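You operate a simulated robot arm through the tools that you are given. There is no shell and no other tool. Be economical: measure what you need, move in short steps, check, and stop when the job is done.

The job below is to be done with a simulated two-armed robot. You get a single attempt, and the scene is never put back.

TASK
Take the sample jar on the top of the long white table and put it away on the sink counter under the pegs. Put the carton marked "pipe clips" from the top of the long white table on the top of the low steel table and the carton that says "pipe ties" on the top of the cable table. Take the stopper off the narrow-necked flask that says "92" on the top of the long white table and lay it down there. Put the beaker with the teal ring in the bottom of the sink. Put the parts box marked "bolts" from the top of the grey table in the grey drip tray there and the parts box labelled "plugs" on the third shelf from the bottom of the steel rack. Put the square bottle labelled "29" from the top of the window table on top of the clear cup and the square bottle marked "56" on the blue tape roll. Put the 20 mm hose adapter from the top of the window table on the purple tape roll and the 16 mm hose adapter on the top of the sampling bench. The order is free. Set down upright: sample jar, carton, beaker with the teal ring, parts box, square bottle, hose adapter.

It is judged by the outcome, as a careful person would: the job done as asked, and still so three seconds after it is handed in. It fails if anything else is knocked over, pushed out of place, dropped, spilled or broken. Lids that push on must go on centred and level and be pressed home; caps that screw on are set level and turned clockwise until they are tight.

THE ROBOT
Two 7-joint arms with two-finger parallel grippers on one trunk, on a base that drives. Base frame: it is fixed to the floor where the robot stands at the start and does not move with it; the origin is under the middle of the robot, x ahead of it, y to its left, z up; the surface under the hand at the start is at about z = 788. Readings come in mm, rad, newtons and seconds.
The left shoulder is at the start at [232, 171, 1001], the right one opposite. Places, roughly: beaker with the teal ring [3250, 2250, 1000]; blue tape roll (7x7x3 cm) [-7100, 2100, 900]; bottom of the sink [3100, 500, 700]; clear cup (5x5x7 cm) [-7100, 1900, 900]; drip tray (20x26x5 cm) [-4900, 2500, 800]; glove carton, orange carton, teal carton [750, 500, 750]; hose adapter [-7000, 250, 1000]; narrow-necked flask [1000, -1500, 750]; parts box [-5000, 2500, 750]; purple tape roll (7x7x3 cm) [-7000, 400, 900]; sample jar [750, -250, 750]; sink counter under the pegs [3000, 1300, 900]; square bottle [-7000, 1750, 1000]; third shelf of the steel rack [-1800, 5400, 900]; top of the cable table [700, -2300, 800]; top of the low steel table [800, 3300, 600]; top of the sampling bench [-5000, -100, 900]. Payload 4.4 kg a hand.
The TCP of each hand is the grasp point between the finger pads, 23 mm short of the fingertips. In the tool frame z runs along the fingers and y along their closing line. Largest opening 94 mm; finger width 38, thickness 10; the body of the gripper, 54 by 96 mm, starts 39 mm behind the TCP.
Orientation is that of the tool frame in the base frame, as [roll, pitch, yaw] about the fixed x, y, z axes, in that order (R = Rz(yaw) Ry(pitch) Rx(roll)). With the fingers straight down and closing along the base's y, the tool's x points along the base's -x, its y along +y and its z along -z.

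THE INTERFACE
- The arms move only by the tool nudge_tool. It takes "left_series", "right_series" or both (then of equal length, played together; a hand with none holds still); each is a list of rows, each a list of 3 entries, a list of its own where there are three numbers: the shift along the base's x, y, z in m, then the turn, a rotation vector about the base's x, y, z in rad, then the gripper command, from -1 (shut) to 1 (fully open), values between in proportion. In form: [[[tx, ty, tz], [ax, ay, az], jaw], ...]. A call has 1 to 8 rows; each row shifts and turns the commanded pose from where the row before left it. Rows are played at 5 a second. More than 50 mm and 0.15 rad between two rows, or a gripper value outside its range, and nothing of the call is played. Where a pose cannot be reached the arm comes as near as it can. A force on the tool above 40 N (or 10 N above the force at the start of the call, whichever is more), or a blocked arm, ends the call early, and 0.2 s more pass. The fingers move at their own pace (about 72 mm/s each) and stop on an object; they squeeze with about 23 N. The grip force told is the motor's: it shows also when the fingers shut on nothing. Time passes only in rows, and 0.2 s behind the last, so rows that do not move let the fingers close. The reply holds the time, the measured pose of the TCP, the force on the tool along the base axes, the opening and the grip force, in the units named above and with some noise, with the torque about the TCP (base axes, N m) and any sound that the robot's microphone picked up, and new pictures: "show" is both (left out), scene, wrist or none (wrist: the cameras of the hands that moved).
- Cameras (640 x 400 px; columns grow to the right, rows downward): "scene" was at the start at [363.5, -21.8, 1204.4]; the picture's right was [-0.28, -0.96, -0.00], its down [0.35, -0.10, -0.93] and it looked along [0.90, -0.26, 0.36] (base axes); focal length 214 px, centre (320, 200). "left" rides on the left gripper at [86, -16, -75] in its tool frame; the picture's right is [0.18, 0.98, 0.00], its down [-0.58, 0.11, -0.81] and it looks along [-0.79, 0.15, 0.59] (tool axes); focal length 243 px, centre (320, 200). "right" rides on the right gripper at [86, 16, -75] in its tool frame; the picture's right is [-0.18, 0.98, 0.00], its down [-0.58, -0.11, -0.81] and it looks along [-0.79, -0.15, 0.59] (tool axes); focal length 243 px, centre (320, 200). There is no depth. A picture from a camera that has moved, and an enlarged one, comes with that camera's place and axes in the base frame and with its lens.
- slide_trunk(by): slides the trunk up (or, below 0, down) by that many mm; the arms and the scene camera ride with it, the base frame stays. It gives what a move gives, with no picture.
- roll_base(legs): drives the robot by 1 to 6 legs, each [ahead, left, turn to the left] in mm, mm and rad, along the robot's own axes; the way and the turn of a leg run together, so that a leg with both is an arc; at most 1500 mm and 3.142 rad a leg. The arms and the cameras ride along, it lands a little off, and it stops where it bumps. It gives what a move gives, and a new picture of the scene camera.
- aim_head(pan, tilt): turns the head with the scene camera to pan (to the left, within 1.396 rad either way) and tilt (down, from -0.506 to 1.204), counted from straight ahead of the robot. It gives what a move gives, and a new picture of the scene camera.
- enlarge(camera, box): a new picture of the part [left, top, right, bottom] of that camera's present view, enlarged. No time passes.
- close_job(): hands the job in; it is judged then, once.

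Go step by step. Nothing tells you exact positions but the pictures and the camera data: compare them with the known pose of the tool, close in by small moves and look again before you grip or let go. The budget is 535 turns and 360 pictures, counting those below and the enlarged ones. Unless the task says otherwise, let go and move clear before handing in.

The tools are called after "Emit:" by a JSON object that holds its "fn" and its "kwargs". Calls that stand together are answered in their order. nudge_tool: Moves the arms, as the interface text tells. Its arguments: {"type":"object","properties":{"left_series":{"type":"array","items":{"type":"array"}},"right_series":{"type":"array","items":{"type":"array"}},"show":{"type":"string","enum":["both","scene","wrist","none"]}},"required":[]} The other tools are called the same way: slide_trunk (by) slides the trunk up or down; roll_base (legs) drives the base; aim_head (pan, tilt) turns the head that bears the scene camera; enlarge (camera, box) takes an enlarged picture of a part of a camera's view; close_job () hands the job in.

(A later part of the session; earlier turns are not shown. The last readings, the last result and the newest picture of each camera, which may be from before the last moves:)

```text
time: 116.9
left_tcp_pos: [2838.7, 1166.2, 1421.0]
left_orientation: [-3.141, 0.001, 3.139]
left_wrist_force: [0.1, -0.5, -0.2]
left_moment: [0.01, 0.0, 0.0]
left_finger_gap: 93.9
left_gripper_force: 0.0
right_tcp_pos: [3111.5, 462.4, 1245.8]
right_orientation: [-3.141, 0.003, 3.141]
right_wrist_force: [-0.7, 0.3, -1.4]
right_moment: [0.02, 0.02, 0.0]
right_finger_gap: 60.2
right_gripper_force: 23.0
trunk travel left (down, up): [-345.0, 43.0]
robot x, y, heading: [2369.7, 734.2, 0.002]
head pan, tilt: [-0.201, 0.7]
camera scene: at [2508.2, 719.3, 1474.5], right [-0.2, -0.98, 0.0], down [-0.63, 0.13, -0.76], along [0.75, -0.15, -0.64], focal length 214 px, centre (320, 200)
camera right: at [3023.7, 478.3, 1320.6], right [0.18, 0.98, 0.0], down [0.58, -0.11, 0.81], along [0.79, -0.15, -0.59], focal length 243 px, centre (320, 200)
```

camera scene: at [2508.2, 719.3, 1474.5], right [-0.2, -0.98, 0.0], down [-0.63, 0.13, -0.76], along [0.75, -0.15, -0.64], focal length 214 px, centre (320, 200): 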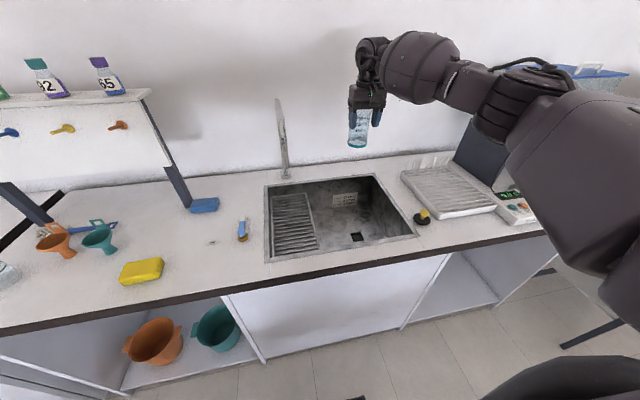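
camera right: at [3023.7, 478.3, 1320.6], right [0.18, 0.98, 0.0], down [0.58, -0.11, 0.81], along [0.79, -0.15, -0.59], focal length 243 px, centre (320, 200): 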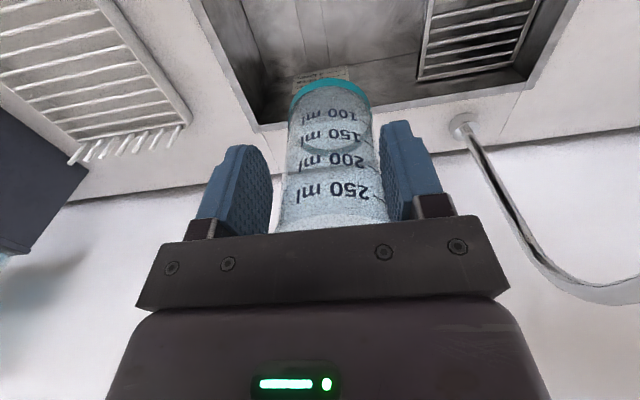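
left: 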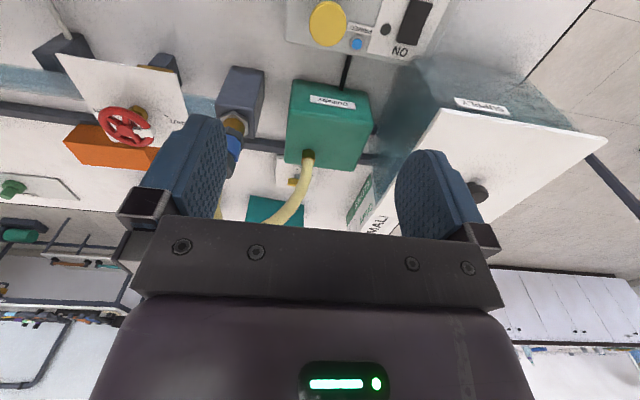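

The beaker slipped up against the palm (gap 60, body grip), base now about 66 mm below the TCP; still upright. The drain is at about (3100, 427); I'll set it at (3170, 530), moving slowly.

Emit:
{"fn": "nudge_tool", "kwargs": {"right_series": [[[0.02, 0.023, 0], [0, 0, 0], -1], [[0.02, 0.023, 0], [0, 0, 0], -1], [[0.019, 0.022, 0], [0, 0, 0], -1], [[0, 0, -0.02], [0, 0, 0], -1], [[0, 0, -0.03], [0, 0, 0], -1], [[0, 0, -0.03], [0, 0, 0], -1], [[0, 0, -0.03], [0, 0, 0], -1], [[0, 0, -0.03], [0, 0, 0], -1]], "show": "both"}}

```text
time: 118.7
left_tcp_pos: [2837.2, 1164.1, 1420.9]
left_orientation: [3.141, 0.0, 3.141]
left_wrist_force: [0.0, -0.5, 0.5]
left_moment: [0.01, -0.02, -0.01]
left_finger_gap: 94.4
left_gripper_force: 0.1
right_tcp_pos: [3159.2, 523.5, 1117.7]
right_orientation: [-3.141, 0.003, 3.139]
right_wrist_force: [-0.6, -0.8, -0.1]
right_moment: [0.01, 0.0, 0.01]
right_finger_gap: 0.2
right_gripper_force: 22.9
right hand out of reach, approached as far as the arm can: row 3, 8
trunk travel left (down, up): [-345.0, 43.0]
robot x, y, heading: [2370.2, 735.7, -0.008]
head pan, tilt: [-0.201, 0.7]
camera scene: at [2507.0, 717.9, 1474.6], right [-0.2, -0.98, 0.0], down [-0.63, 0.13, -0.76], along [0.75, -0.15, -0.64], focal length 214 px, centre (320, 200)
camera right: at [3070.8, 538.9, 1192.1], right [0.19, 0.98, 0.0], down [0.58, -0.11, 0.81], along [0.79, -0.15, -0.59], focal length 243 px, centre (320, 200)
```

scene: 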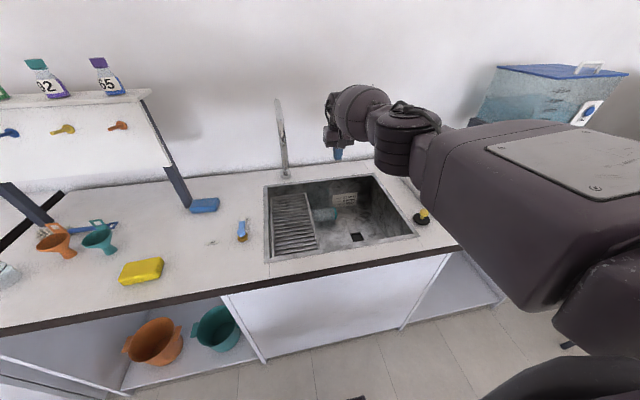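
right: 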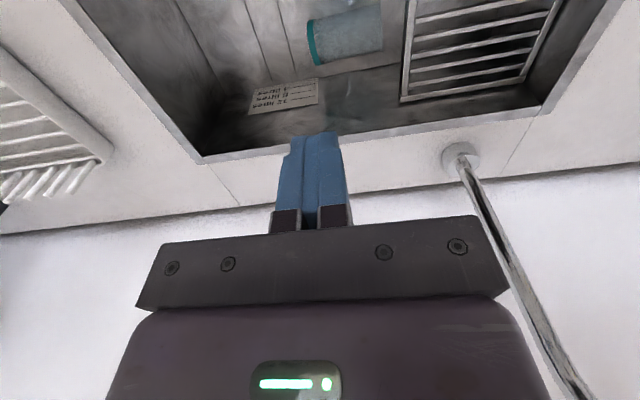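

The beaker slipped out and lies on its side on the sink bottom. I'll look closely before trying to set it upright.

Emit:
{"fn": "enlarge", "kwargs": {"camera": "right", "box": [220, 0, 460, 150]}}

Emit:
{"fn": "enlarge", "kwargs": {"camera": "scene", "box": [260, 160, 420, 260]}}

```text
2.67 times, centred on (340, 75) of right
camera zoom: at [3070.8, 538.9, 1192.1], right [0.19, 0.98, 0.0], down [0.58, -0.11, 0.81], along [0.79, -0.15, -0.59], focal length 647 px, centre (267, 533)
```

zoom: 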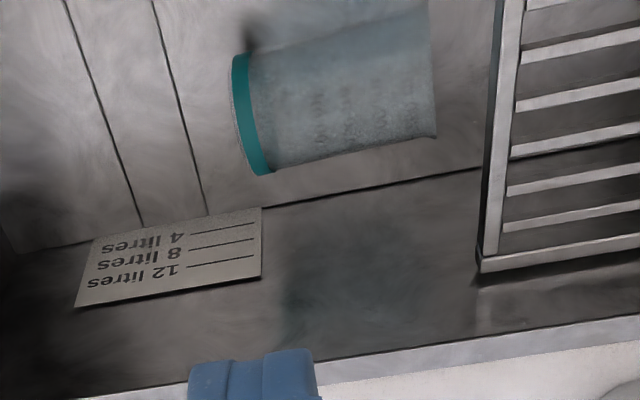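

```text
4.00 times, centred on (340, 210) of scene
camera zoom: at [2507.0, 717.9, 1474.6], right [-0.2, -0.98, 0.0], down [-0.63, 0.13, -0.76], along [0.75, -0.15, -0.64], focal length 858 px, centre (240, 160)
```

zoom: 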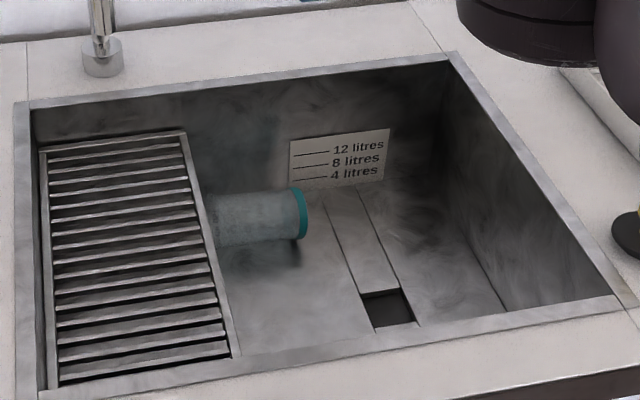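

The beaker is intact at about (3237, 496–605), lying along y with its mouth to the left. My plan: grip it across with the fingers closing along x, lift, turn it upright, and set it down. First move closer and turn the hand 90°.

Emit:
{"fn": "nudge_tool", "kwargs": {"right_series": [[[0, 0, 0.04], [0, 0, 0], 0.7], [[0, 0, 0.02], [0, 0, 0.14], 0.7], [[0, 0, 0], [0, 0, 0.14], 0.7], [[0, 0, 0], [0, 0, 0.14], 0.7], [[0, 0, 0], [0, 0, 0.14], 0.7], [[0, 0, 0], [0, 0, 0.14], 0.7], [[0, 0, 0], [0, 0, 0.14], 0.7], [[0, 0, 0], [0, 0, 0.14], 0.7]], "show": "none"}}

Emit:
{"fn": "nudge_tool", "kwargs": {"right_series": [[[0, 0, 0], [0, 0, 0.14], 0.7], [[0, 0, 0], [0, 0, 0.14], 0.7], [[0, 0, 0], [0, 0, 0.14], 0.7], [[0, 0, 0], [0, 0, 0.14], 0.7], [[0, 0, 0], [0, 0, 0.031], 0.7]], "show": "both"}}

Emit:
{"fn": "roll_base", "kwargs": {"legs": [[75, 0, 0]]}}

```text
time: 120.5
left_tcp_pos: [2837.9, 1164.3, 1422.4]
left_orientation: [-3.141, -0.001, 3.14]
left_wrist_force: [-0.5, -0.2, 0.5]
left_moment: [0.03, 0.01, 0.04]
left_finger_gap: 94.0
left_gripper_force: 0.1
right_tcp_pos: [3138.0, 525.2, 1168.5]
right_orientation: [-3.14, 0.001, -2.885]
right_wrist_force: [0.4, 0.1, -0.2]
right_moment: [0.03, 0.0, 0.01]
right_finger_gap: 79.9
right_gripper_force: 0.1
right hand out of reach, approached as far as the arm can: row 3, 4, 5, 6, 7, 8
trunk travel left (down, up): [-345.0, 43.0]
robot x, y, heading: [2364.5, 738.4, -0.006]
head pan, tilt: [-0.201, 0.7]
```

```text
time: 121.7
left_tcp_pos: [2836.9, 1164.6, 1420.4]
left_orientation: [3.141, 0.0, 3.139]
left_wrist_force: [-0.7, -0.2, 0.2]
left_moment: [-0.04, 0.03, 0.04]
left_finger_gap: 94.0
left_gripper_force: 0.1
right_tcp_pos: [3137.8, 524.9, 1167.3]
right_orientation: [-3.141, 0.0, -2.883]
right_wrist_force: [0.8, 0.2, 0.0]
right_moment: [-0.05, 0.0, -0.01]
right_finger_gap: 79.9
right_gripper_force: 0.2
right hand out of reach, approached as far as the arm can: row 1, 2, 3, 4
trunk travel left (down, up): [-345.0, 43.0]
robot x, y, heading: [2368.8, 737.6, -0.005]
head pan, tilt: [-0.201, 0.7]
camera scene: at [2507.1, 718.8, 1474.6], right [-0.2, -0.98, 0.0], down [-0.63, 0.13, -0.76], along [0.75, -0.15, -0.64], focal length 214 px, centre (320, 200)
camera right: at [3048.5, 518.2, 1242.2], right [-0.07, 1.0, 0.0], down [0.59, 0.04, 0.81], along [0.81, 0.06, -0.59], focal length 243 px, centre (320, 200)
```

scene: 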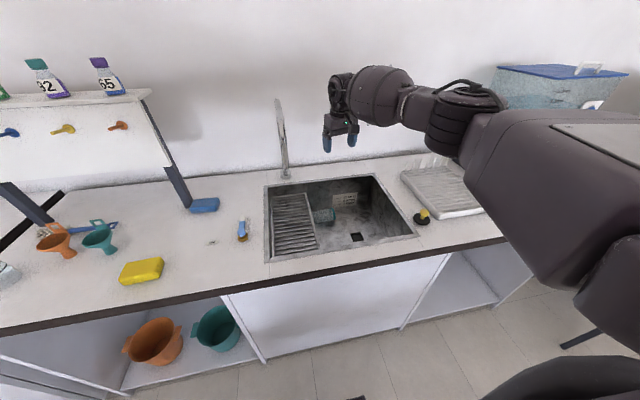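
right: 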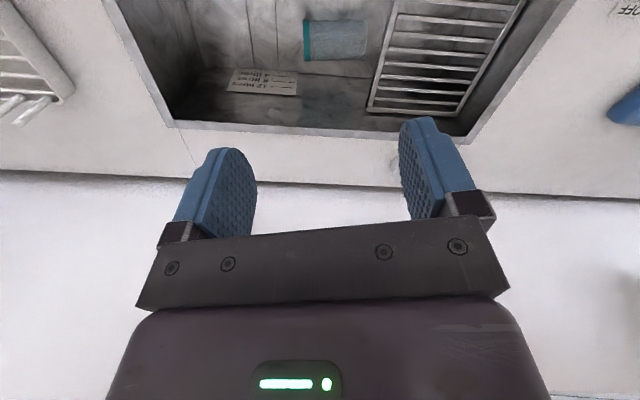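

```text
time: 122.7
left_tcp_pos: [2913.2, 1165.2, 1421.8]
left_orientation: [3.141, 0.0, 3.14]
left_wrist_force: [0.0, 0.6, 0.1]
left_moment: [0.0, 0.0, 0.01]
left_finger_gap: 94.1
left_gripper_force: 0.0
right_tcp_pos: [3212.8, 524.9, 1167.7]
right_orientation: [-3.141, -0.001, -2.886]
right_wrist_force: [0.3, 0.0, -0.3]
right_moment: [0.0, 0.03, 0.01]
right_finger_gap: 79.8
right_gripper_force: 0.0
trunk travel left (down, up): [-345.0, 43.0]
robot x, y, heading: [2443.7, 733.3, -0.008]
head pan, tilt: [-0.201, 0.7]
camera scene: at [2584.0, 718.6, 1474.5], right [-0.2, -0.98, 0.0], down [-0.63, 0.13, -0.76], along [0.75, -0.15, -0.64], focal length 214 px, centre (320, 200)
```

scene: 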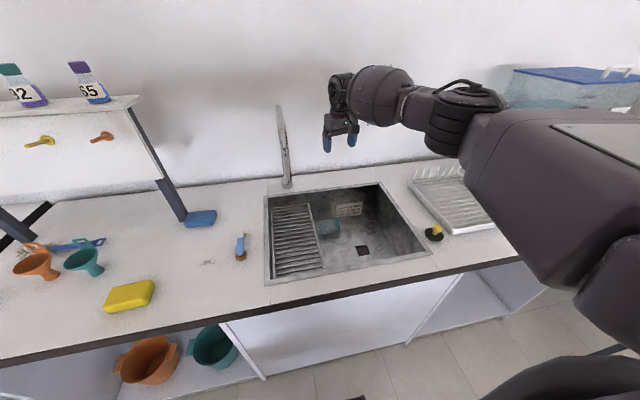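

The turn was limited with the arm stretched. I'll retract and try the turn again.

Emit:
{"fn": "nudge_tool", "kwargs": {"right_series": [[[-0.045, -0.01, 0], [0, 0, 0], 0.7], [[-0.045, -0.01, 0], [0, 0, 0], 0.7], [[-0.045, -0.01, 0], [0, 0, 0.1], 0.7], [[-0.045, 0, 0], [0, 0, 0.1], 0.7], [[-0.03, 0, 0], [0, 0, 0.14], 0.7], [[0, 0, 0], [0, 0, 0.14], 0.7], [[0, 0, 0], [0, 0, 0.14], 0.7], [[0, 0, 0], [0, 0, 0.14], 0.7]], "show": "none"}}

Emit:
{"fn": "nudge_tool", "kwargs": {"right_series": [[[0, 0, 0], [0, 0, 0.14], 0.7], [[0, 0, 0], [0, 0, 0.14], 0.7], [[0, 0, 0], [0, 0, 0.14], 0.7], [[0, 0, 0], [0, 0, 0.14], 0.7]], "show": "scene"}}

```text
time: 124.5
left_tcp_pos: [2913.4, 1164.3, 1422.6]
left_orientation: [-3.141, 0.0, 3.14]
left_wrist_force: [0.1, 0.0, -0.7]
left_moment: [-0.02, -0.02, 0.02]
left_finger_gap: 94.4
left_gripper_force: 0.1
right_tcp_pos: [3003.1, 494.4, 1169.2]
right_orientation: [3.14, 0.001, -2.331]
right_wrist_force: [0.5, -0.4, -0.2]
right_moment: [0.01, 0.0, 0.0]
right_finger_gap: 79.9
right_gripper_force: 0.0
right hand out of reach, approached as far as the arm can: row 7, 8
trunk travel left (down, up): [-345.0, 43.0]
robot x, y, heading: [2443.6, 738.0, -0.003]
head pan, tilt: [-0.201, 0.7]
```

```text
time: 125.5
left_tcp_pos: [2913.6, 1164.8, 1421.3]
left_orientation: [-3.14, -0.001, 3.138]
left_wrist_force: [-0.7, -0.4, 0.5]
left_moment: [0.01, -0.01, 0.0]
left_finger_gap: 94.3
left_gripper_force: 0.0
right_tcp_pos: [3003.5, 495.1, 1168.3]
right_orientation: [3.141, 0.002, -2.335]
right_wrist_force: [0.2, 0.9, 0.1]
right_moment: [0.01, 0.0, 0.0]
right_finger_gap: 79.9
right_gripper_force: 0.0
right hand out of reach, approached as far as the arm can: row 1, 2, 3, 4
trunk travel left (down, up): [-345.0, 43.0]
robot x, y, heading: [2439.8, 735.9, -0.003]
head pan, tilt: [-0.201, 0.7]
camera scene: at [2582.8, 718.6, 1474.6], right [-0.2, -0.98, 0.0], down [-0.63, 0.13, -0.76], along [0.75, -0.15, -0.64], focal length 214 px, centre (320, 200)
```

scene: 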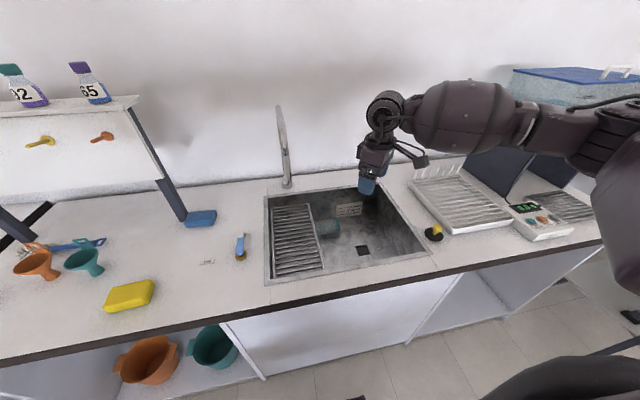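

The right wrist cannot turn that way; the left hand can. I'll restore the right hand and shift the base right so the left hand faces the sink.

Emit:
{"fn": "nudge_tool", "kwargs": {"right_series": [[[-0.03, 0, 0.02], [0, 0, -0.14], 1], [[-0.03, 0, 0.02], [0, 0, -0.14], 1], [[-0.03, 0, 0.02], [0, 0, -0.14], 1], [[-0.03, 0, 0.02], [0, 0, -0.14], 1], [[-0.03, 0, 0.02], [0, 0, -0.14], 1], [[-0.03, 0, 0.02], [0, 0, -0.1], 1]], "show": "none"}}

Emit:
{"fn": "roll_base", "kwargs": {"legs": [[0, -440, 0]]}}

Emit:
{"fn": "aim_head", "kwargs": {"pan": 0.3, "tilt": 0.7}}

```text
time: 126.9
left_tcp_pos: [2912.4, 1165.8, 1421.7]
left_orientation: [-3.142, 0.003, 3.139]
left_wrist_force: [0.2, 0.4, -0.3]
left_moment: [-0.01, 0.0, 0.01]
left_finger_gap: 94.5
left_gripper_force: 0.0
right_tcp_pos: [2821.3, 494.7, 1288.1]
right_orientation: [-3.141, 0.002, -3.135]
right_wrist_force: [-0.7, -0.2, 0.1]
right_moment: [-0.03, 0.02, -0.01]
right_finger_gap: 94.2
right_gripper_force: 0.1
trunk travel left (down, up): [-345.0, 43.0]
robot x, y, heading: [2447.2, 736.5, 0.004]
head pan, tilt: [-0.201, 0.7]
```

```text
time: 131.4
left_tcp_pos: [2911.9, 716.0, 1421.6]
left_orientation: [3.14, -0.001, -3.139]
left_wrist_force: [-0.3, 0.2, -0.4]
left_moment: [0.0, 0.01, 0.0]
left_finger_gap: 93.8
left_gripper_force: 0.0
right_tcp_pos: [2825.5, 45.4, 1287.8]
right_orientation: [-3.141, 0.002, -3.129]
right_wrist_force: [-0.5, 0.1, 0.0]
right_moment: [-0.01, 0.02, -0.01]
right_finger_gap: 93.7
right_gripper_force: 0.2
trunk travel left (down, up): [-345.0, 43.0]
robot x, y, heading: [2444.8, 287.3, 0.002]
head pan, tilt: [-0.201, 0.7]
camera scene: at [2583.3, 267.4, 1474.6], right [-0.2, -0.98, 0.0], down [-0.63, 0.13, -0.76], along [0.75, -0.15, -0.64], focal length 214 px, centre (320, 200)
```

scene: 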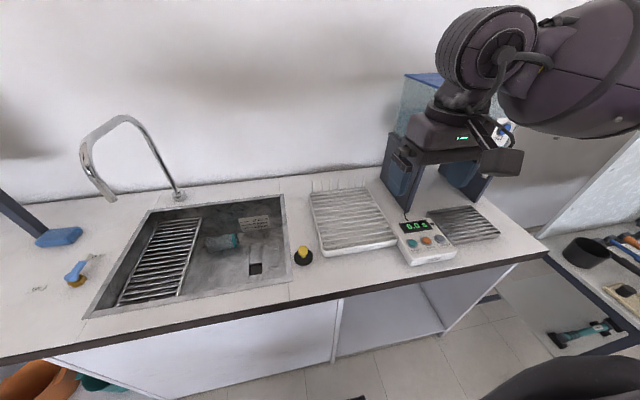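

```text
time: 132.3
left_tcp_pos: [2911.1, 716.9, 1419.9]
left_orientation: [-3.14, -0.001, -3.138]
left_wrist_force: [-0.5, -0.4, -0.1]
left_moment: [-0.01, 0.0, 0.01]
left_finger_gap: 94.1
left_gripper_force: 0.0
right_tcp_pos: [2824.7, 47.2, 1288.6]
right_orientation: [-3.141, 0.002, -3.13]
right_wrist_force: [0.0, 0.0, 0.2]
right_moment: [-0.02, 0.01, 0.0]
right_finger_gap: 94.0
right_gripper_force: 0.1
trunk travel left (down, up): [-345.0, 43.0]
robot x, y, heading: [2443.0, 283.7, 0.005]
head pan, tilt: [0.3, 0.7]
camera scene: at [2581.1, 309.5, 1474.6], right [0.3, -0.95, 0.0], down [-0.61, -0.19, -0.76], along [0.73, 0.23, -0.64], focal length 214 px, centre (320, 200)
```

scene: 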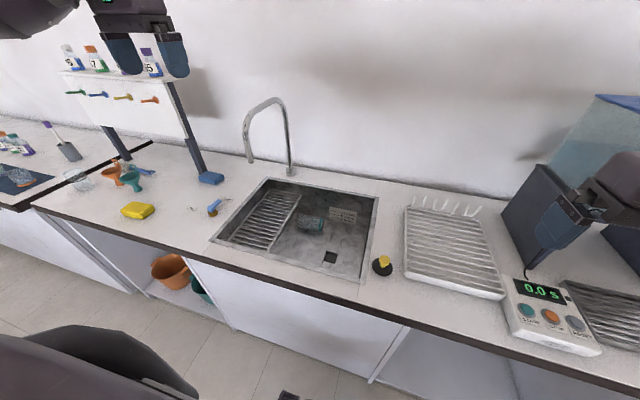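

The faucet arches over y≈708. I'll move the base another 170 mm right so the left forearm stays right of it, then turn the left hand.

Emit:
{"fn": "roll_base", "kwargs": {"legs": [[0, -170, 0]]}}

Emit:
{"fn": "nudge_tool", "kwargs": {"left_series": [[[0, 0, -0.02], [0, 0, 0.14], 0.7], [[0, 0, -0.02], [0, 0, 0.14], 0.7], [[0, 0, -0.02], [0, 0, 0.14], 0.7], [[0, 0, -0.02], [0, 0, 0.14], 0.7], [[0, 0, -0.02], [0, 0, 0.14], 0.7], [[0, 0, -0.02], [0, 0, 0.14], 0.7], [[0, 0, -0.02], [0, 0, 0.14], 0.7], [[0, 0, -0.02], [0, 0, 0.14], 0.7]], "show": "none"}}

Emit:
{"fn": "nudge_tool", "kwargs": {"left_series": [[[0, 0, -0.02], [0, 0, 0.14], 0.7], [[0, 0, -0.02], [0, 0, 0.14], 0.7], [[0, 0, -0.02], [0, 0, 0.14], 0.7], [[0, 0, 0], [0, 0, 0.026], 0.7]], "show": "both"}}

```text
time: 134.5
left_tcp_pos: [2911.2, 548.2, 1421.0]
left_orientation: [-3.141, 0.0, -3.136]
left_wrist_force: [-0.5, -0.6, 0.6]
left_moment: [0.05, 0.0, -0.01]
left_finger_gap: 93.7
left_gripper_force: 0.1
right_tcp_pos: [2826.3, -121.3, 1288.3]
right_orientation: [-3.141, 0.001, -3.129]
right_wrist_force: [0.2, 0.1, -0.3]
right_moment: [0.04, -0.01, 0.0]
right_finger_gap: 93.9
right_gripper_force: 0.0
trunk travel left (down, up): [-345.0, 43.0]
robot x, y, heading: [2446.0, 115.8, 0.001]
head pan, tilt: [0.3, 0.7]
camera scene: at [2581.8, 141.5, 1474.6], right [0.3, -0.95, 0.0], down [-0.61, -0.19, -0.77], along [0.73, 0.23, -0.64], focal length 214 px, centre (320, 200)
```

scene: 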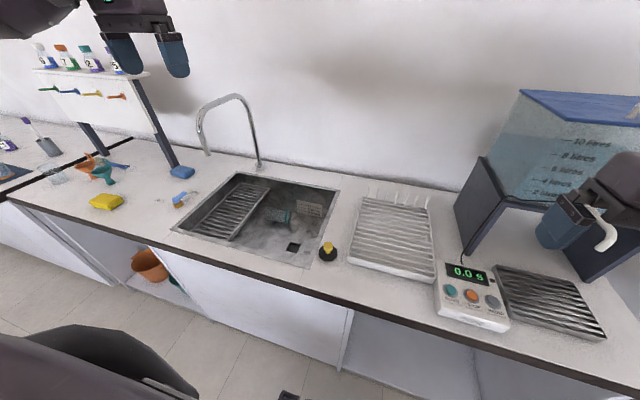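

```text
time: 136.3
left_tcp_pos: [2914.0, 548.6, 1261.3]
left_orientation: [3.141, 0.001, -2.014]
left_wrist_force: [-0.7, 0.4, -0.6]
left_moment: [-0.04, 0.01, 0.01]
left_finger_gap: 79.8
left_gripper_force: 0.0
right_tcp_pos: [2826.5, -121.2, 1288.7]
right_orientation: [-3.141, 0.001, -3.128]
right_wrist_force: [0.5, -0.5, 0.1]
right_moment: [0.04, 0.0, -0.05]
right_finger_gap: 94.2
right_gripper_force: 0.0
trunk travel left (down, up): [-345.0, 43.0]
robot x, y, heading: [2443.5, 116.1, 0.005]
head pan, tilt: [0.3, 0.7]
```

```text
time: 137.3
left_tcp_pos: [2913.6, 549.1, 1199.4]
left_orientation: [-3.14, 0.001, -1.57]
left_wrist_force: [-0.8, 0.0, 0.4]
left_moment: [0.01, 0.02, 0.04]
left_finger_gap: 80.1
left_gripper_force: 0.2
right_tcp_pos: [2825.4, -122.1, 1288.6]
right_orientation: [-3.141, 0.003, -3.128]
right_wrist_force: [0.2, 0.1, -0.1]
right_moment: [-0.01, 0.01, -0.02]
right_finger_gap: 93.7
right_gripper_force: 0.0
trunk travel left (down, up): [-345.0, 43.0]
robot x, y, heading: [2445.6, 115.5, 0.005]
head pan, tilt: [0.3, 0.7]
camera scene: at [2581.6, 141.7, 1474.6], right [0.3, -0.95, 0.0], down [-0.61, -0.19, -0.77], along [0.73, 0.23, -0.64], focal length 214 px, centre (320, 200)
camera left: at [2929.6, 461.3, 1274.5], right [-0.98, -0.19, 0.0], down [-0.11, 0.58, 0.81], along [-0.15, 0.79, -0.59], focal length 243 px, centre (320, 200)
```

scene: 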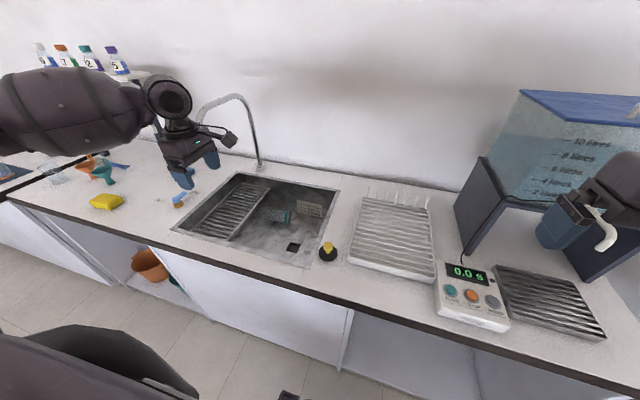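
left: 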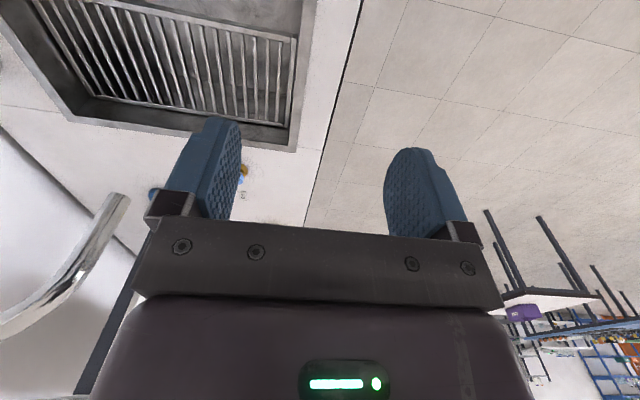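

The left hand turned fine; its forearm extends to the left, so I'll descend in front of the faucet tip (x≈2990) and later slide forward under it, watching the clearance.

Emit:
{"fn": "nudge_tool", "kwargs": {"left_series": [[[0.04, 0.011, 0], [0, 0, 0], 0.7], [[0.036, 0.011, 0], [0, 0, 0], 0.7], [[0, 0, -0.04], [0, 0, 0], 0.7], [[0, 0, -0.04], [0, 0, 0], 0.7], [[0, 0, -0.04], [0, 0, 0], 0.7], [[0, 0, -0.04], [0, 0, 0], 0.7], [[0, 0, -0.04], [0, 0, 0], 0.7], [[0, 0, 0], [0, 0, 0], 0.7]], "show": "both"}}

```text
time: 139.1
left_tcp_pos: [2988.6, 570.8, 1001.1]
left_orientation: [-3.141, -0.001, -1.571]
left_wrist_force: [-0.3, 0.8, 0.1]
left_moment: [0.01, 0.01, -0.02]
left_finger_gap: 79.9
left_gripper_force: 0.0
right_tcp_pos: [2826.3, -121.7, 1288.5]
right_orientation: [-3.141, 0.0, -3.128]
right_wrist_force: [0.4, 0.0, 0.1]
right_moment: [-0.02, 0.02, 0.0]
right_finger_gap: 94.1
right_gripper_force: 0.0
trunk travel left (down, up): [-345.0, 43.0]
robot x, y, heading: [2443.5, 118.5, 0.002]
head pan, tilt: [0.3, 0.7]
camera scene: at [2581.6, 141.6, 1474.7], right [0.3, -0.95, 0.0], down [-0.61, -0.19, -0.77], along [0.73, 0.23, -0.64], focal length 214 px, centre (320, 200)
camera left: at [3004.9, 484.0, 1074.9], right [-0.98, -0.18, 0.0], down [-0.11, 0.58, 0.81], along [-0.15, 0.79, -0.59], focal length 243 px, centre (320, 200)
```

scene: 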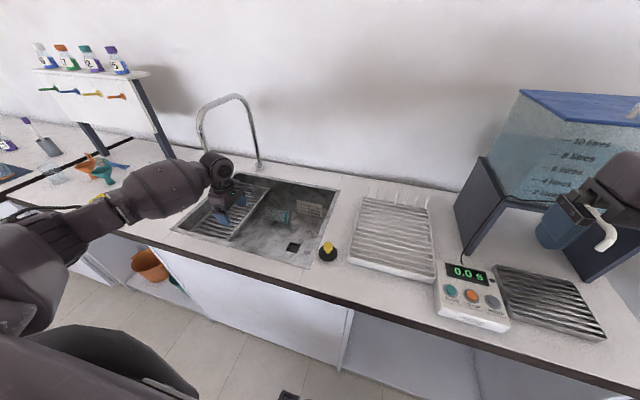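
left: 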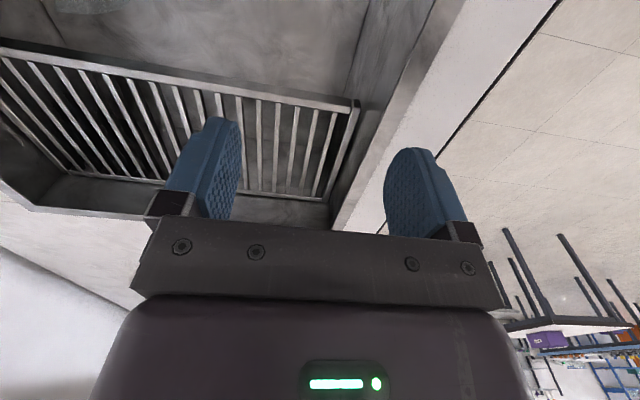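

The forearm comes from the front-left, which is good. Moving 30 mm forward, then down into the sink with a 10° lean.

Emit:
{"fn": "nudge_tool", "kwargs": {"left_series": [[[0.035, 0, 0], [0, 0, 0], 0.7], [[0, 0, -0.03], [-0.085, 0, 0], 0.7], [[0, 0, -0.035], [-0.085, 0, 0], 0.7], [[0, 0, -0.035], [0, 0, 0], 0.7], [[0, 0, -0.035], [0, 0, 0], 0.7], [[0, 0, -0.03], [0, 0, 0], 0.7], [[0, 0, 0], [0, 0, 0], 0.7]], "show": "both"}}

```text
time: 140.7
left_tcp_pos: [3022.8, 571.8, 835.3]
left_orientation: [3.141, -0.169, -1.571]
left_wrist_force: [-0.6, 0.2, -0.3]
left_moment: [0.02, 0.03, -0.03]
left_finger_gap: 80.1
left_gripper_force: 0.1
right_tcp_pos: [2827.0, -122.3, 1288.4]
right_orientation: [-3.141, 0.001, -3.128]
right_wrist_force: [0.9, -0.4, 0.3]
right_moment: [0.01, -0.02, -0.02]
right_finger_gap: 94.0
right_gripper_force: 0.0
trunk travel left (down, up): [-345.0, 43.0]
robot x, y, heading: [2443.4, 118.9, 0.008]
head pan, tilt: [0.3, 0.7]
camera scene: at [2581.7, 141.8, 1474.6], right [0.3, -0.95, 0.0], down [-0.61, -0.19, -0.76], along [0.73, 0.23, -0.64], focal length 214 px, centre (320, 200)
camera left: at [3039.8, 498.4, 922.5], right [-0.98, -0.18, 0.03], down [-0.11, 0.71, 0.7], along [-0.15, 0.68, -0.72], focal length 243 px, centre (320, 200)
```

scene: 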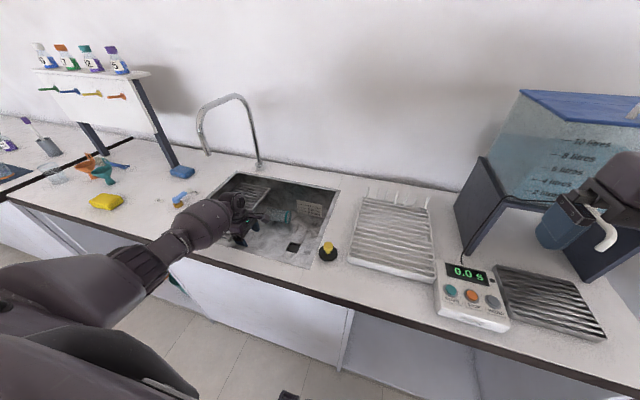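
left: 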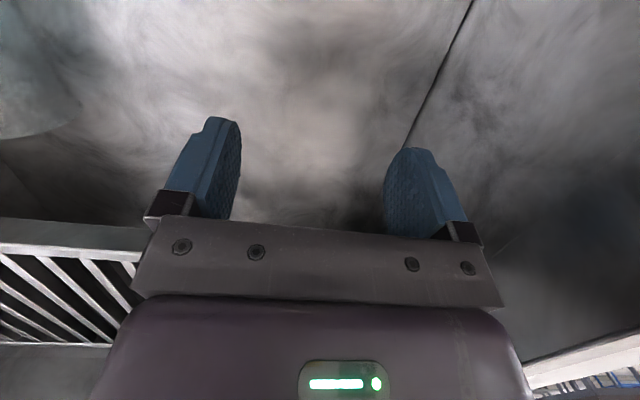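

Inside the sink with no contact. Sliding toward the beaker at this height (tips above it).

Emit:
{"fn": "nudge_tool", "kwargs": {"left_series": [[[0.035, 0, 0], [0, 0, 0], 0.7], [[0.035, 0, 0], [0, 0, 0], 0.7], [[0.035, 0, 0], [0, 0, 0], 0.7], [[0.035, 0, 0], [0, 0, 0], 0.7], [[0.03, 0, 0], [0, 0, 0], 0.7], [[0, 0, 0], [0, 0, 0], 0.7]], "show": "both"}}

```text
time: 142.1
left_tcp_pos: [3105.6, 558.2, 843.0]
left_orientation: [-3.142, -0.17, -1.57]
left_wrist_force: [-0.9, 0.3, 0.0]
left_moment: [-0.01, 0.0, 0.03]
left_finger_gap: 80.1
left_gripper_force: 0.1
left hand out of reach, approached as far as the arm can: row 3, 4, 5
right_tcp_pos: [2826.2, -121.6, 1288.6]
right_orientation: [-3.141, 0.002, -3.127]
right_wrist_force: [0.4, 0.6, 0.7]
right_moment: [0.0, 0.06, -0.02]
right_finger_gap: 94.0
right_gripper_force: 0.0
trunk travel left (down, up): [-345.0, 43.0]
robot x, y, heading: [2446.2, 119.5, 0.003]
head pan, tilt: [0.3, 0.7]
camera scene: at [2581.9, 141.7, 1474.6], right [0.3, -0.95, 0.0], down [-0.61, -0.19, -0.76], along [0.73, 0.23, -0.64], focal length 214 px, centre (320, 200)
camera left: at [3122.8, 484.4, 930.5], right [-0.98, -0.18, 0.03], down [-0.11, 0.71, 0.7], along [-0.15, 0.68, -0.72], focal length 243 px, centre (320, 200)
```

scene: 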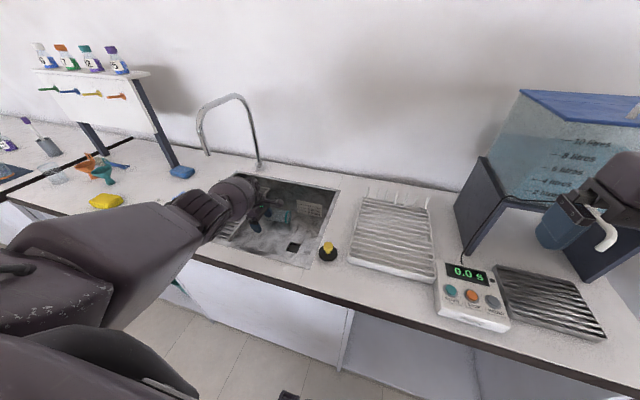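
left: 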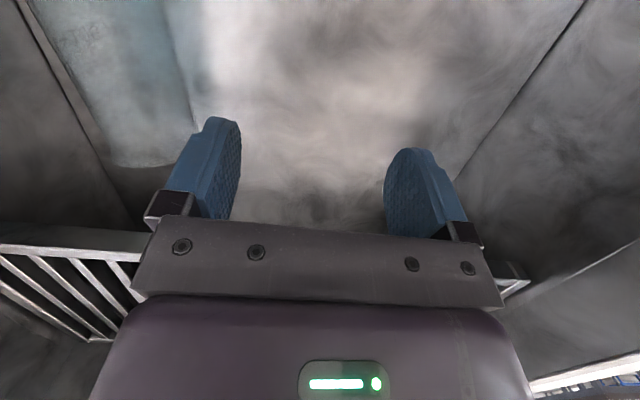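

Reach ran out because the shoulder is too high. I'll come out, shift the base left and lower the trunk.

Emit:
{"fn": "nudge_tool", "kwargs": {"left_series": [[[-0.045, 0, 0], [0, 0, 0], 0.7], [[-0.04, 0, 0.03], [0, 0, 0], 0.7], [[0, 0, 0.045], [0, 0, 0], 0.7], [[0, 0, 0.045], [0, 0, 0], 0.7], [[-0.02, 0, 0.045], [0, 0, 0], 0.7], [[-0.02, 0, 0.045], [0, 0, 0], 0.7], [[-0.02, -0.01, 0.045], [0, 0, 0], 0.7], [[-0.02, -0.02, 0.04], [0, 0, 0], 0.7]], "right_series": [[[0, 0, 0.02], [0, 0, 0], 1], [[0, 0, 0.02], [0, 0, 0], 1], [[0, 0, 0.02], [0, 0, 0], 1], [[0, 0, 0.02], [0, 0, 0], 1], [[0, 0, 0], [0, 0, 0], 1], [[0, 0, 0], [0, 0, 0], 1], [[0, 0, 0], [0, 0, 0], 1], [[0, 0, 0], [0, 0, 0], 1]], "show": "none"}}

Emit:
{"fn": "roll_base", "kwargs": {"legs": [[0, 140, 0], [35, 0, 0]]}}

Emit:
{"fn": "slide_trunk", "kwargs": {"by": -210}}

Emit:
{"fn": "nudge_tool", "kwargs": {"left_series": [[[0, -0.03, 0], [0, 0, 0], 0.7], [[0, -0.03, 0], [0, 0, 0], 0.7], [[0, -0.03, 0], [0, 0, 0], 0.7], [[0, -0.02, 0], [0, 0, 0], 0.7], [[0, 0, 0], [0, 0, 0], 0.7]], "show": "both"}}

```text
refused: row 7 steps farther than a row can; nothing moved
```

```text
time: 143.3
left_tcp_pos: [3107.7, 598.5, 842.2]
left_orientation: [3.138, -0.184, -1.573]
left_wrist_force: [-0.2, -0.5, -0.7]
left_moment: [0.02, -0.03, -0.01]
left_finger_gap: 79.4
left_gripper_force: 0.1
right_tcp_pos: [2825.6, -71.4, 1288.2]
right_orientation: [3.141, 0.002, -3.127]
right_wrist_force: [0.6, 0.3, 0.5]
right_moment: [0.01, 0.01, 0.01]
right_finger_gap: 93.7
right_gripper_force: 0.1
trunk travel left (down, up): [-345.0, 43.0]
robot x, y, heading: [2444.1, 169.0, 0.005]
head pan, tilt: [0.3, 0.7]
stopped in leg 1: the force on the tool passed its limit at 47 N (the readings are from after the stop); the commanded pose is now the measured one
camera scene: at [2581.1, 192.3, 1474.6], right [0.3, -0.95, 0.0], down [-0.61, -0.19, -0.77], along [0.73, 0.23, -0.64], focal length 214 px, centre (320, 200)
```

scene: 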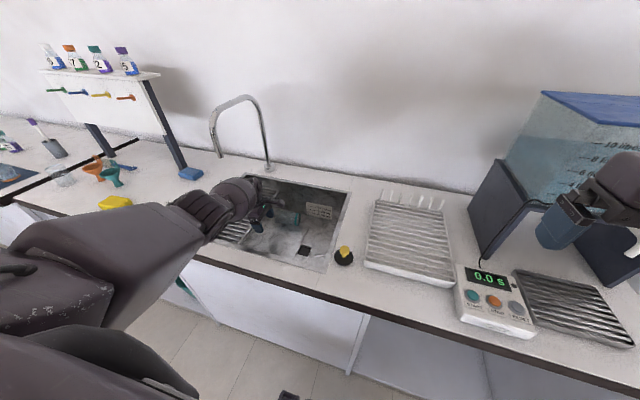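

```text
time: 144.0
left_tcp_pos: [3109.9, 594.3, 816.1]
left_orientation: [-3.141, -0.19, -1.576]
left_wrist_force: [-9.5, -11.7, 17.9]
left_moment: [0.99, 0.36, 0.85]
left_finger_gap: 81.2
left_gripper_force: 1.6
right_tcp_pos: [2823.5, -72.4, 1256.6]
right_orientation: [3.139, 0.0, -3.129]
right_wrist_force: [0.7, 0.1, -0.9]
right_moment: [-0.02, -0.01, -0.01]
right_finger_gap: 94.1
right_gripper_force: 0.1
trunk travel left (down, up): [-314.0, 74.0]
robot x, y, heading: [2446.5, 169.1, 0.003]
head pan, tilt: [0.3, 0.7]
stopped: the force on the tool passed its limit at 125 N (the readings are from after the stop); the commanded pose is now the measured one
```

```text
time: 145.2
left_tcp_pos: [3109.4, 486.6, 813.1]
left_orientation: [3.139, -0.189, -1.574]
left_wrist_force: [-0.4, 0.4, -0.2]
left_moment: [0.04, -0.03, -0.01]
left_finger_gap: 80.0
left_gripper_force: 0.1
right_tcp_pos: [2826.2, -70.9, 1255.5]
right_orientation: [3.141, -0.003, -3.13]
right_wrist_force: [0.4, -0.4, -0.5]
right_moment: [0.03, 0.02, -0.04]
right_finger_gap: 94.1
right_gripper_force: 0.0
trunk travel left (down, up): [-314.0, 74.0]
robot x, y, heading: [2447.6, 165.1, 0.002]
head pan, tilt: [0.3, 0.7]
camera scene: at [2586.6, 192.4, 1443.2], right [0.3, -0.95, 0.0], down [-0.61, -0.19, -0.76], along [0.73, 0.23, -0.64], focal length 214 px, centre (320, 200)
camera left: at [3126.1, 415.1, 901.6], right [-0.98, -0.18, 0.04], down [-0.1, 0.72, 0.68], along [-0.15, 0.67, -0.73], focal length 243 px, centre (320, 200)
```

scene: 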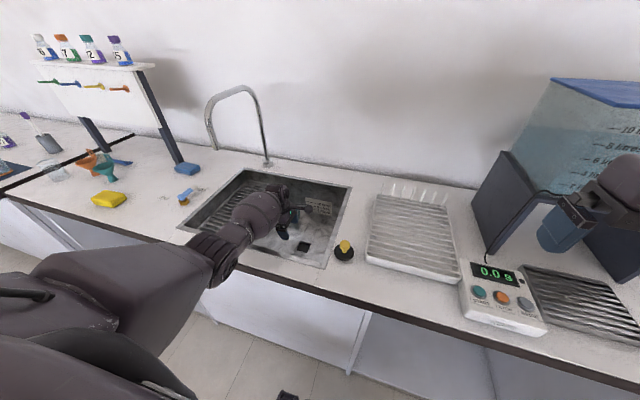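
left: 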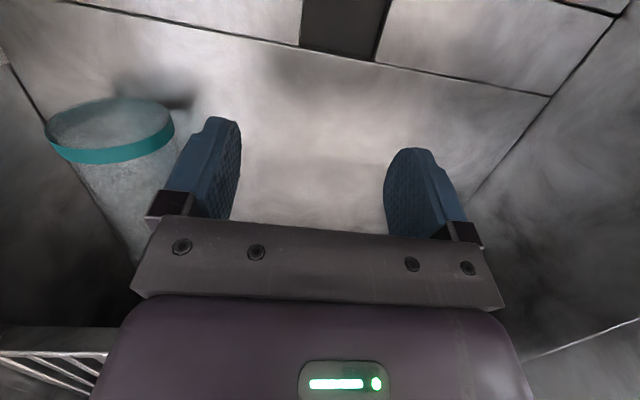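

A chained call was refused and the following ones ran anyway, bumping the drainer lightly; I'll not chain dependent moves again. The hand is free now; I raise it straight out.

Emit:
{"fn": "nudge_tool", "kwargs": {"left_series": [[[-0.02, 0.01, 0.03], [0, 0, 0], 0.7], [[-0.02, 0.01, 0.035], [0, 0, 0], 0.7], [[-0.02, 0.01, 0.04], [0, 0, 0], 0.7], [[-0.02, 0.01, 0.04], [0, 0, 0], 0.7], [[-0.02, 0, 0.04], [0, 0, 0], 0.7], [[-0.02, 0, 0.04], [0, 0, 0], 0.7], [[-0.01, 0, 0.04], [0, 0, 0], 0.7], [[0, 0, 0], [0, 0, 0], 0.7]], "show": "scene"}}

Emit:
{"fn": "enlarge", "kwargs": {"camera": "scene", "box": [180, 140, 380, 270]}}

```text
time: 147.0
left_tcp_pos: [2981.0, 524.8, 1077.6]
left_orientation: [3.138, -0.188, -1.573]
left_wrist_force: [0.9, -0.2, -0.5]
left_moment: [0.01, 0.0, 0.0]
left_finger_gap: 79.9
left_gripper_force: 0.1
right_tcp_pos: [2826.4, -71.1, 1255.6]
right_orientation: [3.14, -0.004, -3.129]
right_wrist_force: [-0.3, 0.0, 0.9]
right_moment: [-0.03, -0.02, 0.03]
right_finger_gap: 93.9
right_gripper_force: 0.1
trunk travel left (down, up): [-314.0, 74.0]
robot x, y, heading: [2444.5, 169.1, 0.005]
head pan, tilt: [0.3, 0.7]
camera scene: at [2586.9, 191.9, 1443.1], right [0.3, -0.95, 0.0], down [-0.61, -0.19, -0.76], along [0.73, 0.23, -0.64], focal length 214 px, centre (320, 200)
```

scene: 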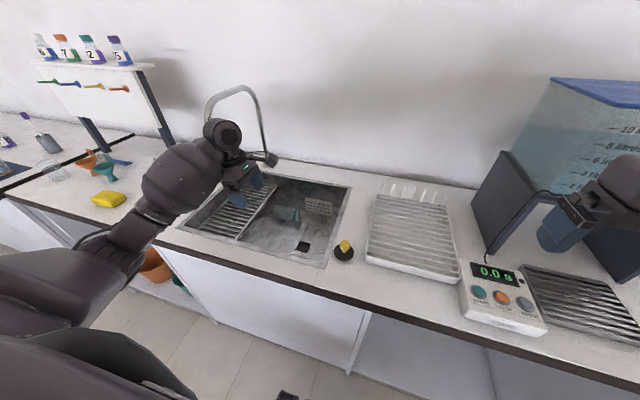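

```text
3.08 times, centred on (280, 205) of scene
camera zoom: at [2586.9, 191.9, 1443.1], right [0.3, -0.95, 0.0], down [-0.61, -0.19, -0.76], along [0.73, 0.23, -0.64], focal length 660 px, centre (443, 185)
```

zoom: 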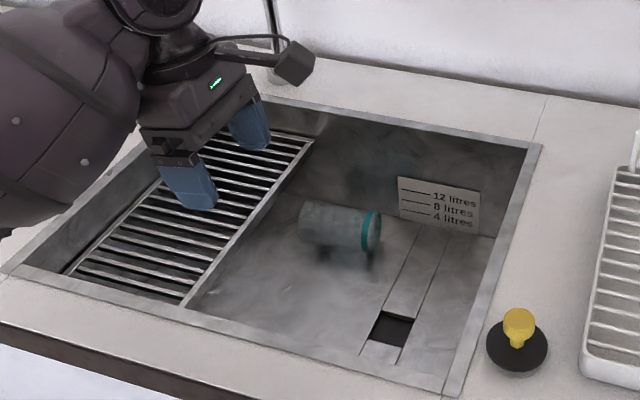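

Drainer and beaker are undisturbed. Pull the hand back and toward the right before shifting the base.

Emit:
{"fn": "nudge_tool", "kwargs": {"left_series": [[[-0.02, -0.03, 0.01], [0, 0, 0], 0.7], [[-0.02, -0.03, 0.01], [0, 0, 0], 0.7], [[-0.02, -0.03, 0.01], [0, 0, 0], 0.7], [[-0.02, -0.03, 0.01], [0, 0, 0], 0.7]], "right_series": [[[0, 0, 0.02], [0, 0, 0], 1], [[0, 0, 0.02], [0, 0, 0], 1], [[0, 0, 0.02], [0, 0, 0], 1], [[0, 0, 0.02], [0, 0, 0], 1]], "show": "none"}}

```text
time: 148.0
left_tcp_pos: [2898.8, 406.4, 1117.6]
left_orientation: [3.138, -0.19, -1.574]
left_wrist_force: [0.2, -0.3, -0.4]
left_moment: [0.04, 0.01, -0.02]
left_finger_gap: 79.9
left_gripper_force: 0.0
right_tcp_pos: [2826.7, -72.2, 1334.9]
right_orientation: [3.14, -0.003, -3.131]
right_wrist_force: [0.0, -0.8, 0.3]
right_moment: [-0.02, -0.01, -0.02]
right_finger_gap: 94.0
right_gripper_force: 0.0
trunk travel left (down, up): [-314.0, 74.0]
robot x, y, heading: [2446.4, 165.9, 0.002]
head pan, tilt: [0.3, 0.7]
```

Emit:
{"fn": "roll_base", "kwargs": {"legs": [[0, 150, 0], [40, 0, 0]]}}

```text
time: 150.4
left_tcp_pos: [2940.4, 557.6, 1117.3]
left_orientation: [3.138, -0.188, -1.574]
left_wrist_force: [1.0, -0.1, 0.3]
left_moment: [0.01, 0.02, -0.05]
left_finger_gap: 80.0
left_gripper_force: 0.0
right_tcp_pos: [2869.4, 79.2, 1334.8]
right_orientation: [-3.141, -0.005, -3.13]
right_wrist_force: [-0.4, 0.2, -0.2]
right_moment: [0.01, 0.05, 0.0]
right_finger_gap: 94.0
right_gripper_force: 0.0
trunk travel left (down, up): [-314.0, 74.0]
robot x, y, heading: [2486.3, 316.9, 0.007]
head pan, tilt: [0.3, 0.7]
camera scene: at [2628.9, 343.0, 1442.9], right [0.3, -0.95, 0.0], down [-0.62, -0.19, -0.76], along [0.73, 0.23, -0.65], focal length 214 px, centre (320, 200)
```

scene: 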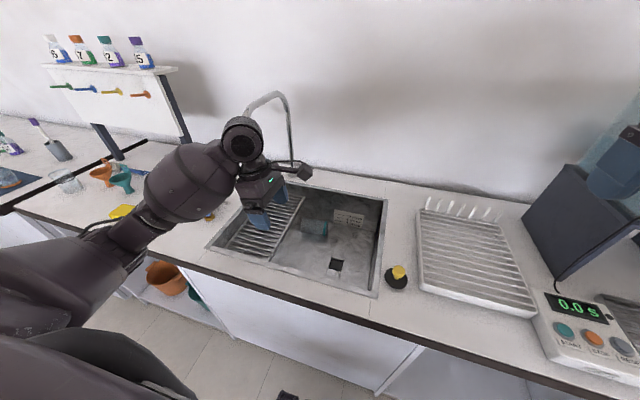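

Raise the left hand 150 mm, then lower the trunk.

Emit:
{"fn": "nudge_tool", "kwargs": {"left_series": [[[0, 0, 0.04], [0, 0, 0], 0.7], [[0, 0, 0.04], [0, 0, 0], 0.7], [[0, 0, 0.04], [0, 0, 0], 0.7], [[0, 0, 0.03], [0, 0, 0], 0.7]], "show": "none"}}

Emit:
{"fn": "slide_trunk", "kwargs": {"by": -190}}

```text
time: 151.4
left_tcp_pos: [2937.9, 558.6, 1268.1]
left_orientation: [3.138, -0.189, -1.573]
left_wrist_force: [-0.3, -0.3, -0.3]
left_moment: [0.03, -0.01, -0.01]
left_finger_gap: 79.8
left_gripper_force: 0.2
right_tcp_pos: [2867.8, 78.8, 1336.5]
right_orientation: [3.141, -0.002, -3.13]
right_wrist_force: [-0.2, 0.0, 0.4]
right_moment: [-0.01, 0.02, 0.03]
right_finger_gap: 94.2
right_gripper_force: 0.0
trunk travel left (down, up): [-314.0, 74.0]
robot x, y, heading: [2483.0, 319.8, 0.005]
head pan, tilt: [0.3, 0.7]
```

```text
time: 153.5
left_tcp_pos: [2937.6, 557.5, 1079.3]
left_orientation: [-3.141, -0.188, -1.575]
left_wrist_force: [-0.9, -0.7, -0.4]
left_moment: [-0.04, -0.05, 0.0]
left_finger_gap: 79.7
left_gripper_force: 0.1
right_tcp_pos: [2890.6, 78.8, 1121.9]
right_orientation: [3.141, -0.097, -3.13]
right_wrist_force: [-0.8, -0.6, 0.2]
right_moment: [-0.02, -0.01, 0.03]
right_finger_gap: 93.9
right_gripper_force: 0.1
trunk travel left (down, up): [-124.0, 264.0]
robot x, y, heading: [2484.9, 318.0, 0.012]
head pan, tilt: [0.3, 0.7]
```

Now forward and down into the sink again at x≈3020.

Emit:
{"fn": "nudge_tool", "kwargs": {"left_series": [[[0.04, 0, 0], [0, 0, 0], 0.7], [[0.042, 0.005, 0], [0, 0, 0], 0.7], [[0, 0, -0.04], [0, 0, 0], 0.7], [[0, 0, -0.04], [0, 0, 0], 0.7], [[0, 0, -0.04], [0, 0, 0], 0.7], [[0, 0, -0.04], [0, 0, 0], 0.7], [[0, 0, -0.04], [0, 0, 0], 0.7], [[0, 0, -0.035], [0, 0, 0], 0.7]], "show": "both"}}

```text
time: 155.3
left_tcp_pos: [3021.1, 563.1, 840.6]
left_orientation: [3.136, -0.188, -1.574]
left_wrist_force: [0.2, 0.3, -1.2]
left_moment: [0.02, -0.01, 0.02]
left_finger_gap: 79.7
left_gripper_force: 0.1
right_tcp_pos: [2892.8, 78.1, 1120.3]
right_orientation: [3.141, -0.101, -3.129]
right_wrist_force: [0.1, 0.4, -0.1]
right_moment: [0.01, 0.0, -0.04]
right_finger_gap: 94.0
right_gripper_force: 0.0
trunk travel left (down, up): [-124.0, 264.0]
robot x, y, heading: [2485.8, 318.3, 0.006]
head pan, tilt: [0.3, 0.7]
camera scene: at [2770.1, 343.5, 1233.9], right [0.3, -0.95, 0.0], down [-0.61, -0.19, -0.76], along [0.73, 0.23, -0.64], focal length 214 px, centre (320, 200)
camera left: at [3038.3, 492.5, 929.1], right [-0.98, -0.18, 0.04], down [-0.1, 0.72, 0.68], along [-0.15, 0.67, -0.73], focal length 243 px, centre (320, 200)
```

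scene: 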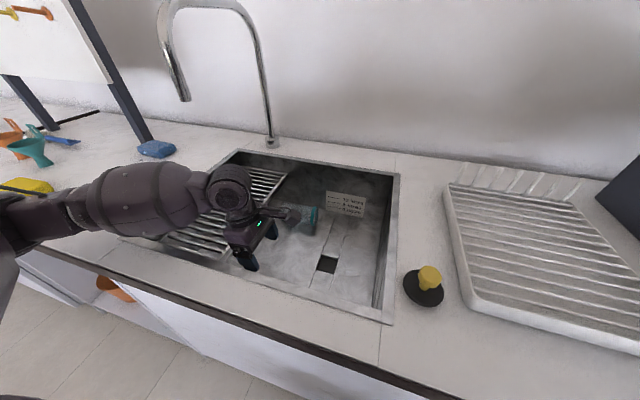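
left: 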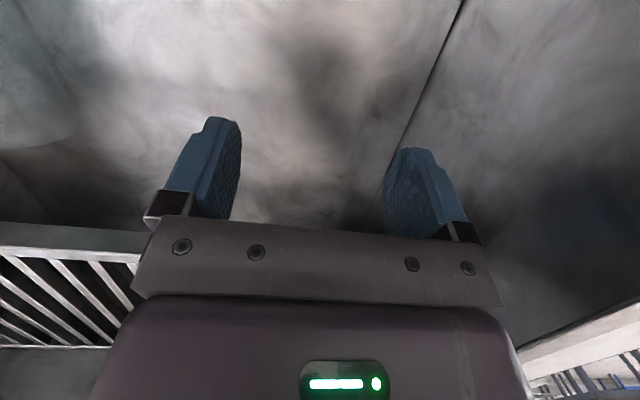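

Better estimates put the beaker axis at x≈3220, z≈770 (sink floor ≈740). Sliding forward over it.

Emit:
{"fn": "nudge_tool", "kwargs": {"left_series": [[[0.035, 0, 0], [0, 0, 0], 0.7], [[0.035, 0, 0], [0, 0, 0], 0.7], [[0.035, 0, 0], [0, 0, 0], 0.7], [[0.035, 0, 0], [0, 0, 0], 0.7], [[0.035, 0, 0], [0, 0, 0], 0.7], [[0.024, 0.004, 0], [0, 0, 0], 0.7], [[0, 0, 0], [0, 0, 0], 0.7]], "show": "both"}}

```text
time: 157.1
left_tcp_pos: [3216.7, 588.0, 861.2]
left_orientation: [-3.116, -0.149, -1.547]
left_wrist_force: [0.2, 0.3, -0.1]
left_moment: [-0.04, 0.05, 0.03]
left_finger_gap: 80.2
left_gripper_force: 0.0
right_tcp_pos: [2885.6, 73.8, 1120.6]
right_orientation: [3.133, -0.094, -3.122]
right_wrist_force: [0.1, -0.2, -1.2]
right_moment: [0.01, 0.04, -0.01]
right_finger_gap: 94.1
right_gripper_force: 0.0
trunk travel left (down, up): [-124.0, 264.0]
robot x, y, heading: [2480.5, 322.1, 0.018]
head pan, tilt: [0.3, 0.7]
stopped in row 7 (left hand): the arm was blocked; the commanded pose is now the measured one
camera scene: at [2759.9, 336.6, 1236.1], right [0.31, -0.95, -0.01], down [-0.61, -0.19, -0.77], along [0.73, 0.24, -0.64], focal length 214 px, centre (320, 200)
camera left: at [3233.8, 514.4, 947.0], right [-0.98, -0.21, 0.0], down [-0.15, 0.69, 0.71], along [-0.15, 0.69, -0.71], focal length 243 px, centre (320, 200)
```

scene: 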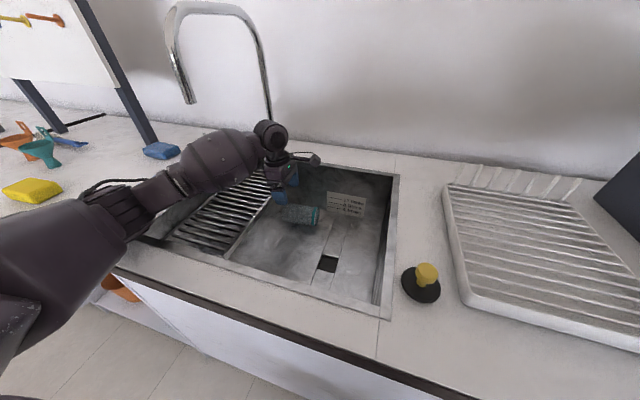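
left: 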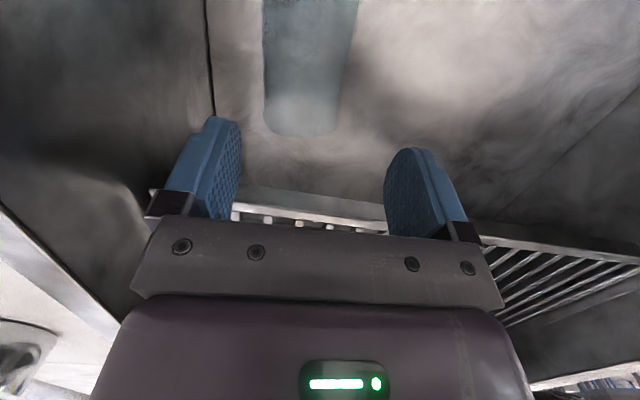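

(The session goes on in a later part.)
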